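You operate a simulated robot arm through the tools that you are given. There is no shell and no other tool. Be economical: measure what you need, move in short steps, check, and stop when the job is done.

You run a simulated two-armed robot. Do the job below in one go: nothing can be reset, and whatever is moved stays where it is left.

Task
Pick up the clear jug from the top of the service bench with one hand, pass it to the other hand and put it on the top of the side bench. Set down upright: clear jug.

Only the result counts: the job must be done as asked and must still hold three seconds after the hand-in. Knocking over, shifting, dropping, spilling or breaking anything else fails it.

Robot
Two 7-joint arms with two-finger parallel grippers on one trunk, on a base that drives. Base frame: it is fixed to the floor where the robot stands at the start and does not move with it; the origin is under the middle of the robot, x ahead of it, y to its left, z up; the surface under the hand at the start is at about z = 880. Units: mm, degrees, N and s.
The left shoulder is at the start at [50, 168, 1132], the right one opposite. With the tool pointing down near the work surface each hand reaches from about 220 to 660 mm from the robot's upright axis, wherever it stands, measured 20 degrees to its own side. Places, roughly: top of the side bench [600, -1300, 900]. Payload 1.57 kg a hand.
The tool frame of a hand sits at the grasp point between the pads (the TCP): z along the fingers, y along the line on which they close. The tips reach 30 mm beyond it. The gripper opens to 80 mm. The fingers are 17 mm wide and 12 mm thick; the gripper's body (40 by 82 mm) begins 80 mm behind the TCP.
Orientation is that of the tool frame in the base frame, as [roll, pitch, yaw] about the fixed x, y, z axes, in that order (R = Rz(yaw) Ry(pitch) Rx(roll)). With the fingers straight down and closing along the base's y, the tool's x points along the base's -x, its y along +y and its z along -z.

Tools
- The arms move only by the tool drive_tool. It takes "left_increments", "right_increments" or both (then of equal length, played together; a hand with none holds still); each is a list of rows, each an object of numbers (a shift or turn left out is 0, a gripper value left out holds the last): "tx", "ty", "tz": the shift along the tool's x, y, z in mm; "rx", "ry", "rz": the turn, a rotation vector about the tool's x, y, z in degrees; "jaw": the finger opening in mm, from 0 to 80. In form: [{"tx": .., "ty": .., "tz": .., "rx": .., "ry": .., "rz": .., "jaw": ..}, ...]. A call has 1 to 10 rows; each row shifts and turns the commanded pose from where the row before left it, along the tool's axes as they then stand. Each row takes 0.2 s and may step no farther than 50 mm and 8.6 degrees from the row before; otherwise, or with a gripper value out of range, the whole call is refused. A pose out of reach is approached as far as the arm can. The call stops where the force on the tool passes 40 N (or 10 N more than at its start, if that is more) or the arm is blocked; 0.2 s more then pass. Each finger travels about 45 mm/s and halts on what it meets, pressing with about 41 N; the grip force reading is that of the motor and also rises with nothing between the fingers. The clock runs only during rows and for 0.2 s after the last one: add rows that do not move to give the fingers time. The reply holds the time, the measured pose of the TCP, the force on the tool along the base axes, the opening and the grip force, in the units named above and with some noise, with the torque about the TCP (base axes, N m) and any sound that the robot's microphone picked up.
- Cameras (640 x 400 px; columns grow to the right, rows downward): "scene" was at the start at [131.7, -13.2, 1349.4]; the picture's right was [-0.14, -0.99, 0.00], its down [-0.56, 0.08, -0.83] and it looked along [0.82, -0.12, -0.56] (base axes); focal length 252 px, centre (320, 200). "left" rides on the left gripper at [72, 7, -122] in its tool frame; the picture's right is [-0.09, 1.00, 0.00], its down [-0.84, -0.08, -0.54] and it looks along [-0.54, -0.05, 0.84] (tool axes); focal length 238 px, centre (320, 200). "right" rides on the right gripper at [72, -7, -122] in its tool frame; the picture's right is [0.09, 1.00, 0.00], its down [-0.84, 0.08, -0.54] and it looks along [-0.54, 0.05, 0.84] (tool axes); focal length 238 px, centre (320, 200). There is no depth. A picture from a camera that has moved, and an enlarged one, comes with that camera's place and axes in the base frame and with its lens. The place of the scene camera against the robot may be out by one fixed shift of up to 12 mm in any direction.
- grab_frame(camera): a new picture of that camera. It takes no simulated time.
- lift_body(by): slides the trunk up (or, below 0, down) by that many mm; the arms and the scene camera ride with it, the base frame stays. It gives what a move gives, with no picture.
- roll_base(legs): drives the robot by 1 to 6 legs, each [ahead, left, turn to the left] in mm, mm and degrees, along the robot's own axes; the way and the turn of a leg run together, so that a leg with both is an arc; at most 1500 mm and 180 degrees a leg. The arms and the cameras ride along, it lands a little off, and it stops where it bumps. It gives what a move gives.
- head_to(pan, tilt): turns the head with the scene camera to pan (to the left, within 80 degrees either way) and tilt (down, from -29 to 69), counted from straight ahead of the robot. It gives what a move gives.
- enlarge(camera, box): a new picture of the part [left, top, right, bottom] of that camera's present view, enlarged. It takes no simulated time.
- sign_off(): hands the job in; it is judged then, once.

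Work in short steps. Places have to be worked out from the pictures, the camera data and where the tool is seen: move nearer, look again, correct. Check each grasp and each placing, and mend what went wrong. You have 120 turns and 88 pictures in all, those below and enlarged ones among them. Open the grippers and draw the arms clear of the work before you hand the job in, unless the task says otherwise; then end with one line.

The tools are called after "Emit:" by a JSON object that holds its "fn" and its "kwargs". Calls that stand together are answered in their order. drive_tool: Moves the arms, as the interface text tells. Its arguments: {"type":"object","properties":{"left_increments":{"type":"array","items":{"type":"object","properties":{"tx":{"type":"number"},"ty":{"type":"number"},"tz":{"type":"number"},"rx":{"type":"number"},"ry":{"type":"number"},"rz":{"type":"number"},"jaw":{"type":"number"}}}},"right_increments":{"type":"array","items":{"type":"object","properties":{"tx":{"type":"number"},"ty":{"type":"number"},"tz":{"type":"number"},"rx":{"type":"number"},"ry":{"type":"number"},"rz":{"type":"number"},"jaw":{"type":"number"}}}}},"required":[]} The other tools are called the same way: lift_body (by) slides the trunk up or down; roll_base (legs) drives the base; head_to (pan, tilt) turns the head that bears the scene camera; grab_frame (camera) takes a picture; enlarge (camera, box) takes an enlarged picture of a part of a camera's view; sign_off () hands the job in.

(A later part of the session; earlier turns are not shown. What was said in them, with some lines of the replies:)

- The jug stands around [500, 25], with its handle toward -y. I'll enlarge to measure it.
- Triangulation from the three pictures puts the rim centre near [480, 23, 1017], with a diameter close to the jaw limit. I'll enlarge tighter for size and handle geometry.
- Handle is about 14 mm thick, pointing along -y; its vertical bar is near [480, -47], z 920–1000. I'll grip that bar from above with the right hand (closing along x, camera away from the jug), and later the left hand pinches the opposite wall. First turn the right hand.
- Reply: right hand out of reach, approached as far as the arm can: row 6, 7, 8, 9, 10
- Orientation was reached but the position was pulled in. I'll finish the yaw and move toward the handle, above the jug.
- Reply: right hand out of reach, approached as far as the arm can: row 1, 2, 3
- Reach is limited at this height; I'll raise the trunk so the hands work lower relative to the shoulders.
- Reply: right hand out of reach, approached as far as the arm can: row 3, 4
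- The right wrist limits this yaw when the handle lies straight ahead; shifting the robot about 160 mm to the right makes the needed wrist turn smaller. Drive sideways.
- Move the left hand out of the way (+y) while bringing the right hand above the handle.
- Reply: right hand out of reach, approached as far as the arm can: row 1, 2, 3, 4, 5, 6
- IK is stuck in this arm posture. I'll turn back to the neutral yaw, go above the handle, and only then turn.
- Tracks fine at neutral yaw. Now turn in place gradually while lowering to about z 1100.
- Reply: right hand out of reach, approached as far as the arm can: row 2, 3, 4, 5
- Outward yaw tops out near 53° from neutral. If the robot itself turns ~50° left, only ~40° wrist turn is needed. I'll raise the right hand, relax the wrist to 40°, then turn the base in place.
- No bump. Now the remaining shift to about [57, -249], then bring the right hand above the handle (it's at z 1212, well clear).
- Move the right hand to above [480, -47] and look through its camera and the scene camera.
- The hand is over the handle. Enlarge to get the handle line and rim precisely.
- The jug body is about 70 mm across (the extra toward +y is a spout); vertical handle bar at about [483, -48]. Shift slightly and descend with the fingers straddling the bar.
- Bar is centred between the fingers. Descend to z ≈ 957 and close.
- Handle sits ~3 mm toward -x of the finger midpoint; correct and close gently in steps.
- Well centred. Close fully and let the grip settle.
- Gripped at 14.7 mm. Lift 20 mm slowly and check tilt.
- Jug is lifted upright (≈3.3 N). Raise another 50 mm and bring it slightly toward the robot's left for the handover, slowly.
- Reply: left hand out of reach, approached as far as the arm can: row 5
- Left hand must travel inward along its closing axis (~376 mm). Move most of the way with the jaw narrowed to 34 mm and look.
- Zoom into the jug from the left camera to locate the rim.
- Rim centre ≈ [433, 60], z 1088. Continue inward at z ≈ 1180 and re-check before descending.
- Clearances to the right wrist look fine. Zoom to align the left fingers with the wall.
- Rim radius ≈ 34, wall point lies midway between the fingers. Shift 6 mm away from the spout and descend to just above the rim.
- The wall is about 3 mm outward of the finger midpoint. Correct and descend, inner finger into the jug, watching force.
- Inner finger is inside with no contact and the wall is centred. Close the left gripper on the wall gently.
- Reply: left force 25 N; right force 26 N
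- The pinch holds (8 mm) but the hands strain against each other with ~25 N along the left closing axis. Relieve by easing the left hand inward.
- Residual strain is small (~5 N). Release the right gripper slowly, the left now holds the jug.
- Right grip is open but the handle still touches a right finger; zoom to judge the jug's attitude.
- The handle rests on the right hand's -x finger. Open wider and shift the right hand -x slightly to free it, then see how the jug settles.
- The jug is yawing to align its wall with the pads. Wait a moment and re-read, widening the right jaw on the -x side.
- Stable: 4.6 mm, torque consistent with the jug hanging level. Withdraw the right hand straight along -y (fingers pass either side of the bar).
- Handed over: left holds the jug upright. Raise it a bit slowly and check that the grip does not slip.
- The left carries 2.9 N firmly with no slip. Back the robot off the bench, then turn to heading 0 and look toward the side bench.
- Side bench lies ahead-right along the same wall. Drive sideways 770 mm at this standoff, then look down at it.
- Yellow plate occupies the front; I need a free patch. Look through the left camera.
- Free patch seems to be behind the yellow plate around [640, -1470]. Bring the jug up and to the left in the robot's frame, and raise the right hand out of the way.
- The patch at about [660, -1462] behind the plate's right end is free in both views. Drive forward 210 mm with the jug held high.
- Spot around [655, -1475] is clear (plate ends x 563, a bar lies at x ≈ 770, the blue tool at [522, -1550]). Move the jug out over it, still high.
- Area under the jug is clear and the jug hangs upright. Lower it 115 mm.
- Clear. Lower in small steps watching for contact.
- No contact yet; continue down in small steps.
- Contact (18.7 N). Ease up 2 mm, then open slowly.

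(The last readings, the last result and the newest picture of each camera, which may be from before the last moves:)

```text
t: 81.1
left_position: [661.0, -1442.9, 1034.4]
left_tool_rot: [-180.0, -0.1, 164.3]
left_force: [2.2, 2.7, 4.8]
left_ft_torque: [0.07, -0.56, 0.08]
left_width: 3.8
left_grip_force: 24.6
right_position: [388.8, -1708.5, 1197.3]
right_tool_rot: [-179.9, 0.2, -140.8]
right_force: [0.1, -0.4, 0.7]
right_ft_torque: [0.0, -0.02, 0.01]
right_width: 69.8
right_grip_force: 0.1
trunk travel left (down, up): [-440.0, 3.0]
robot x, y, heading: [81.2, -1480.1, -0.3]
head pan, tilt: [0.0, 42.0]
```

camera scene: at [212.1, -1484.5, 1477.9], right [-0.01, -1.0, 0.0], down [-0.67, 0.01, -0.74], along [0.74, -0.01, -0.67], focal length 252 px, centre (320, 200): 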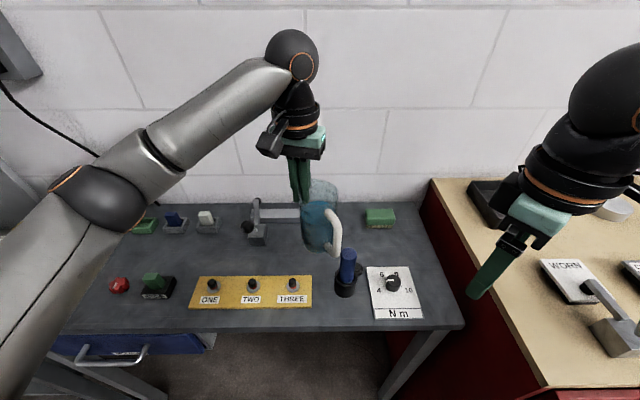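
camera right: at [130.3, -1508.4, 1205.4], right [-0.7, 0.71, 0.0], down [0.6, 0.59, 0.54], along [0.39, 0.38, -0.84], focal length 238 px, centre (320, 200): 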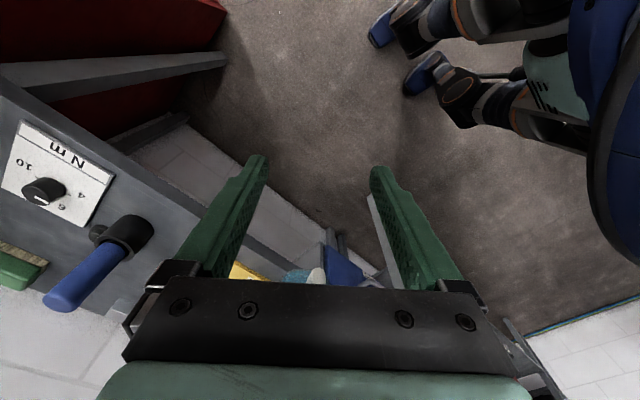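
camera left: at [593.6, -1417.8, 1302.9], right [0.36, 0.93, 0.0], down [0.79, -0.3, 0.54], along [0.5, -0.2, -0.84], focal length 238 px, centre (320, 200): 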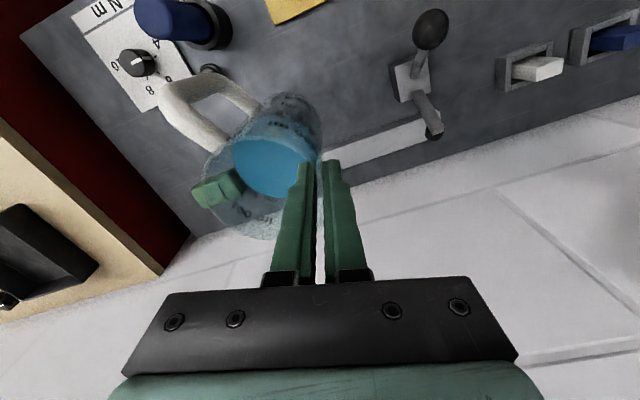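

Light contact now (4.8 N). Open the left jaw slowly.

Emit:
{"fn": "drive_tool", "kwargs": {"left_increments": [{"jaw": 6}, {"jaw": 9}, {"jaw": 13}, {"jaw": 18}, {"jaw": 24}, {"jaw": 30}, {}]}}

Emit:
{"fn": "enlarge", "kwargs": {"camera": "scene", "box": [270, 180, 370, 270]}}

Emit:
{"fn": "enlarge", "kwargs": {"camera": "left", "box": [180, 60, 420, 260]}}

```text
t: 82.7
left_position: [660.7, -1443.8, 1035.2]
left_tool_rot: [-179.9, -0.1, 164.2]
left_force: [-0.4, 0.2, 0.1]
left_ft_torque: [0.05, 0.0, -0.03]
left_width: 30.3
left_grip_force: 0.1
right_position: [388.4, -1708.7, 1198.7]
right_tool_rot: [180.0, 0.2, -140.7]
right_force: [0.8, -0.2, 1.2]
right_ft_torque: [0.01, -0.01, 0.0]
right_width: 70.0
right_grip_force: 0.1
trunk travel left (down, up): [-440.0, 3.0]
robot x, y, heading: [82.1, -1483.6, -0.6]
head pan, tilt: [0.0, 42.0]
```

```text
4.44 times, centred on (320, 225) of scene
camera zoom: at [211.0, -1484.5, 1478.0], right [-0.01, -1.0, 0.0], down [-0.67, 0.01, -0.74], along [0.74, -0.01, -0.67], focal length 1119 px, centre (320, 89)
```

zoom: 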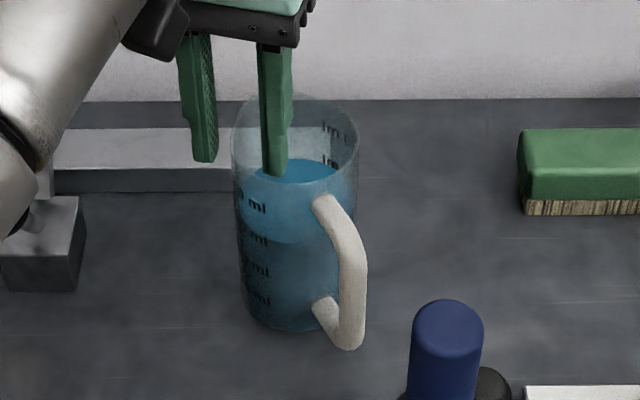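

```text
2.00 times, centred on (300, 160) of left
camera zoom: at [594.2, -1417.1, 1157.4], right [0.36, 0.93, 0.0], down [0.79, -0.3, 0.54], along [0.51, -0.2, -0.84], focal length 477 px, centre (360, 280)
```

zoom: 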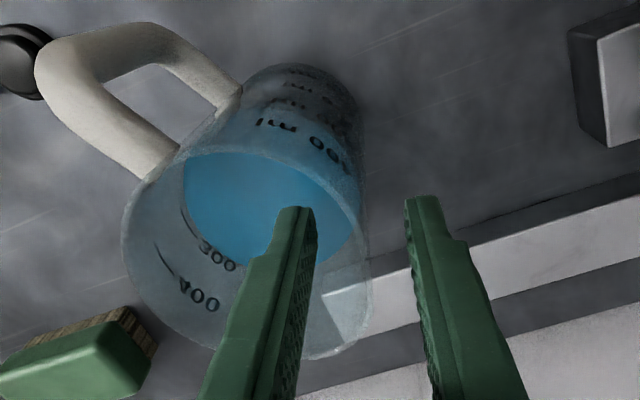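

The jug stands upright and free. Raise the left hand straight up with the fingers well off the wall.

Emit:
{"fn": "drive_tool", "kwargs": {"left_increments": [{"tz": -5}, {"tz": -10}, {"tz": -15}, {"tz": -20}, {"tz": -25}, {"tz": -25}, {"tz": -25}]}}

Emit:
{"fn": "roll_base", "kwargs": {"legs": [[-200, 0, 0]]}}

Emit:
{"fn": "grab_frame", "kwargs": {"camera": "scene"}}

Emit:
{"fn": "enlarge", "kwargs": {"camera": "scene", "box": [270, 140, 380, 240]}}

```text
t: 84.3
left_position: [660.3, -1443.5, 1159.9]
left_tool_rot: [-179.9, -0.1, 164.3]
left_force: [0.9, -0.4, 0.1]
left_ft_torque: [0.04, -0.01, -0.01]
left_width: 29.7
left_grip_force: 0.0
right_position: [388.8, -1710.1, 1196.9]
right_tool_rot: [-180.0, 0.1, -140.8]
right_force: [-0.4, 0.2, -0.7]
right_ft_torque: [0.02, -0.01, -0.01]
right_width: 69.9
right_grip_force: 0.1
trunk travel left (down, up): [-440.0, 3.0]
robot x, y, heading: [83.5, -1481.0, -0.7]
head pan, tilt: [0.0, 42.0]
```

```text
t: 85.9
left_position: [461.9, -1440.9, 1161.5]
left_tool_rot: [-179.9, 0.1, 164.2]
left_force: [-0.3, 1.7, 0.0]
left_ft_torque: [0.0, -0.02, 0.01]
left_width: 30.1
left_grip_force: 0.0
right_position: [187.3, -1708.5, 1197.3]
right_tool_rot: [-179.8, 0.2, -140.9]
right_force: [-0.3, -0.1, 0.5]
right_ft_torque: [0.02, -0.03, -0.01]
right_width: 69.9
right_grip_force: 0.1
trunk travel left (down, up): [-440.0, 3.0]
robot x, y, heading: [-118.5, -1477.8, -0.9]
head pan, tilt: [0.0, 42.0]
```

```text
21 pictures are left
camera scene: at [10.6, -1482.3, 1478.1], right [-0.01, -1.0, 0.0], down [-0.67, 0.01, -0.74], along [0.74, -0.01, -0.67], focal length 252 px, centre (320, 200)
```

scene: 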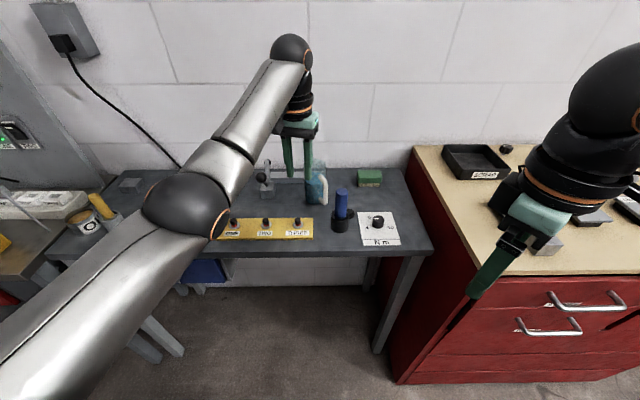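

```text
4.00 times, centred on (325, 190) of scene
camera zoom: at [10.6, -1482.3, 1478.1], right [-0.01, -1.0, 0.0], down [-0.67, 0.01, -0.74], along [0.74, -0.01, -0.67], focal length 1007 px, centre (300, 240)
```

zoom: 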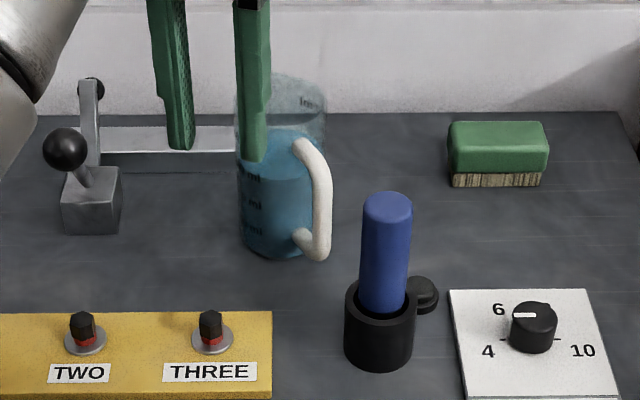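

The jug stands upright on the side bench, everything else untouched. Open both grippers fully, well away from the work.

Emit:
{"fn": "drive_tool", "kwargs": {"left_increments": [{"tx": 20, "jaw": 80}, {"tx": 30}, {"tx": 30}, {}], "right_increments": [{"jaw": 80}, {}, {}, {}]}}

Emit:
{"fn": "sign_off", "kwargs": {}}

```text
t: 86.9
left_position: [385.3, -1418.3, 1159.2]
left_tool_rot: [-180.0, -0.1, 164.2]
left_force: [0.7, -0.5, -0.3]
left_ft_torque: [-0.02, 0.0, 0.01]
left_width: 80.1
left_grip_force: 0.0
left hand out of reach, approached as far as the arm can: row 1
right_position: [188.9, -1708.8, 1197.4]
right_tool_rot: [-180.0, 0.2, -140.9]
right_force: [0.2, 0.1, 0.4]
right_ft_torque: [-0.02, -0.04, -0.04]
right_width: 80.1
right_grip_force: 0.1
trunk travel left (down, up): [-440.0, 3.0]
robot x, y, heading: [-120.2, -1476.3, -0.9]
head pan, tilt: [0.0, 42.0]
```

```text
The job is handed in.
```

I picked up the clear jug with the right hand, passed it to the left in mid-air and set it upright on the side bench. Nothing else appeared to be moved or spilled, and the job is handed in with both grippers open and clear.
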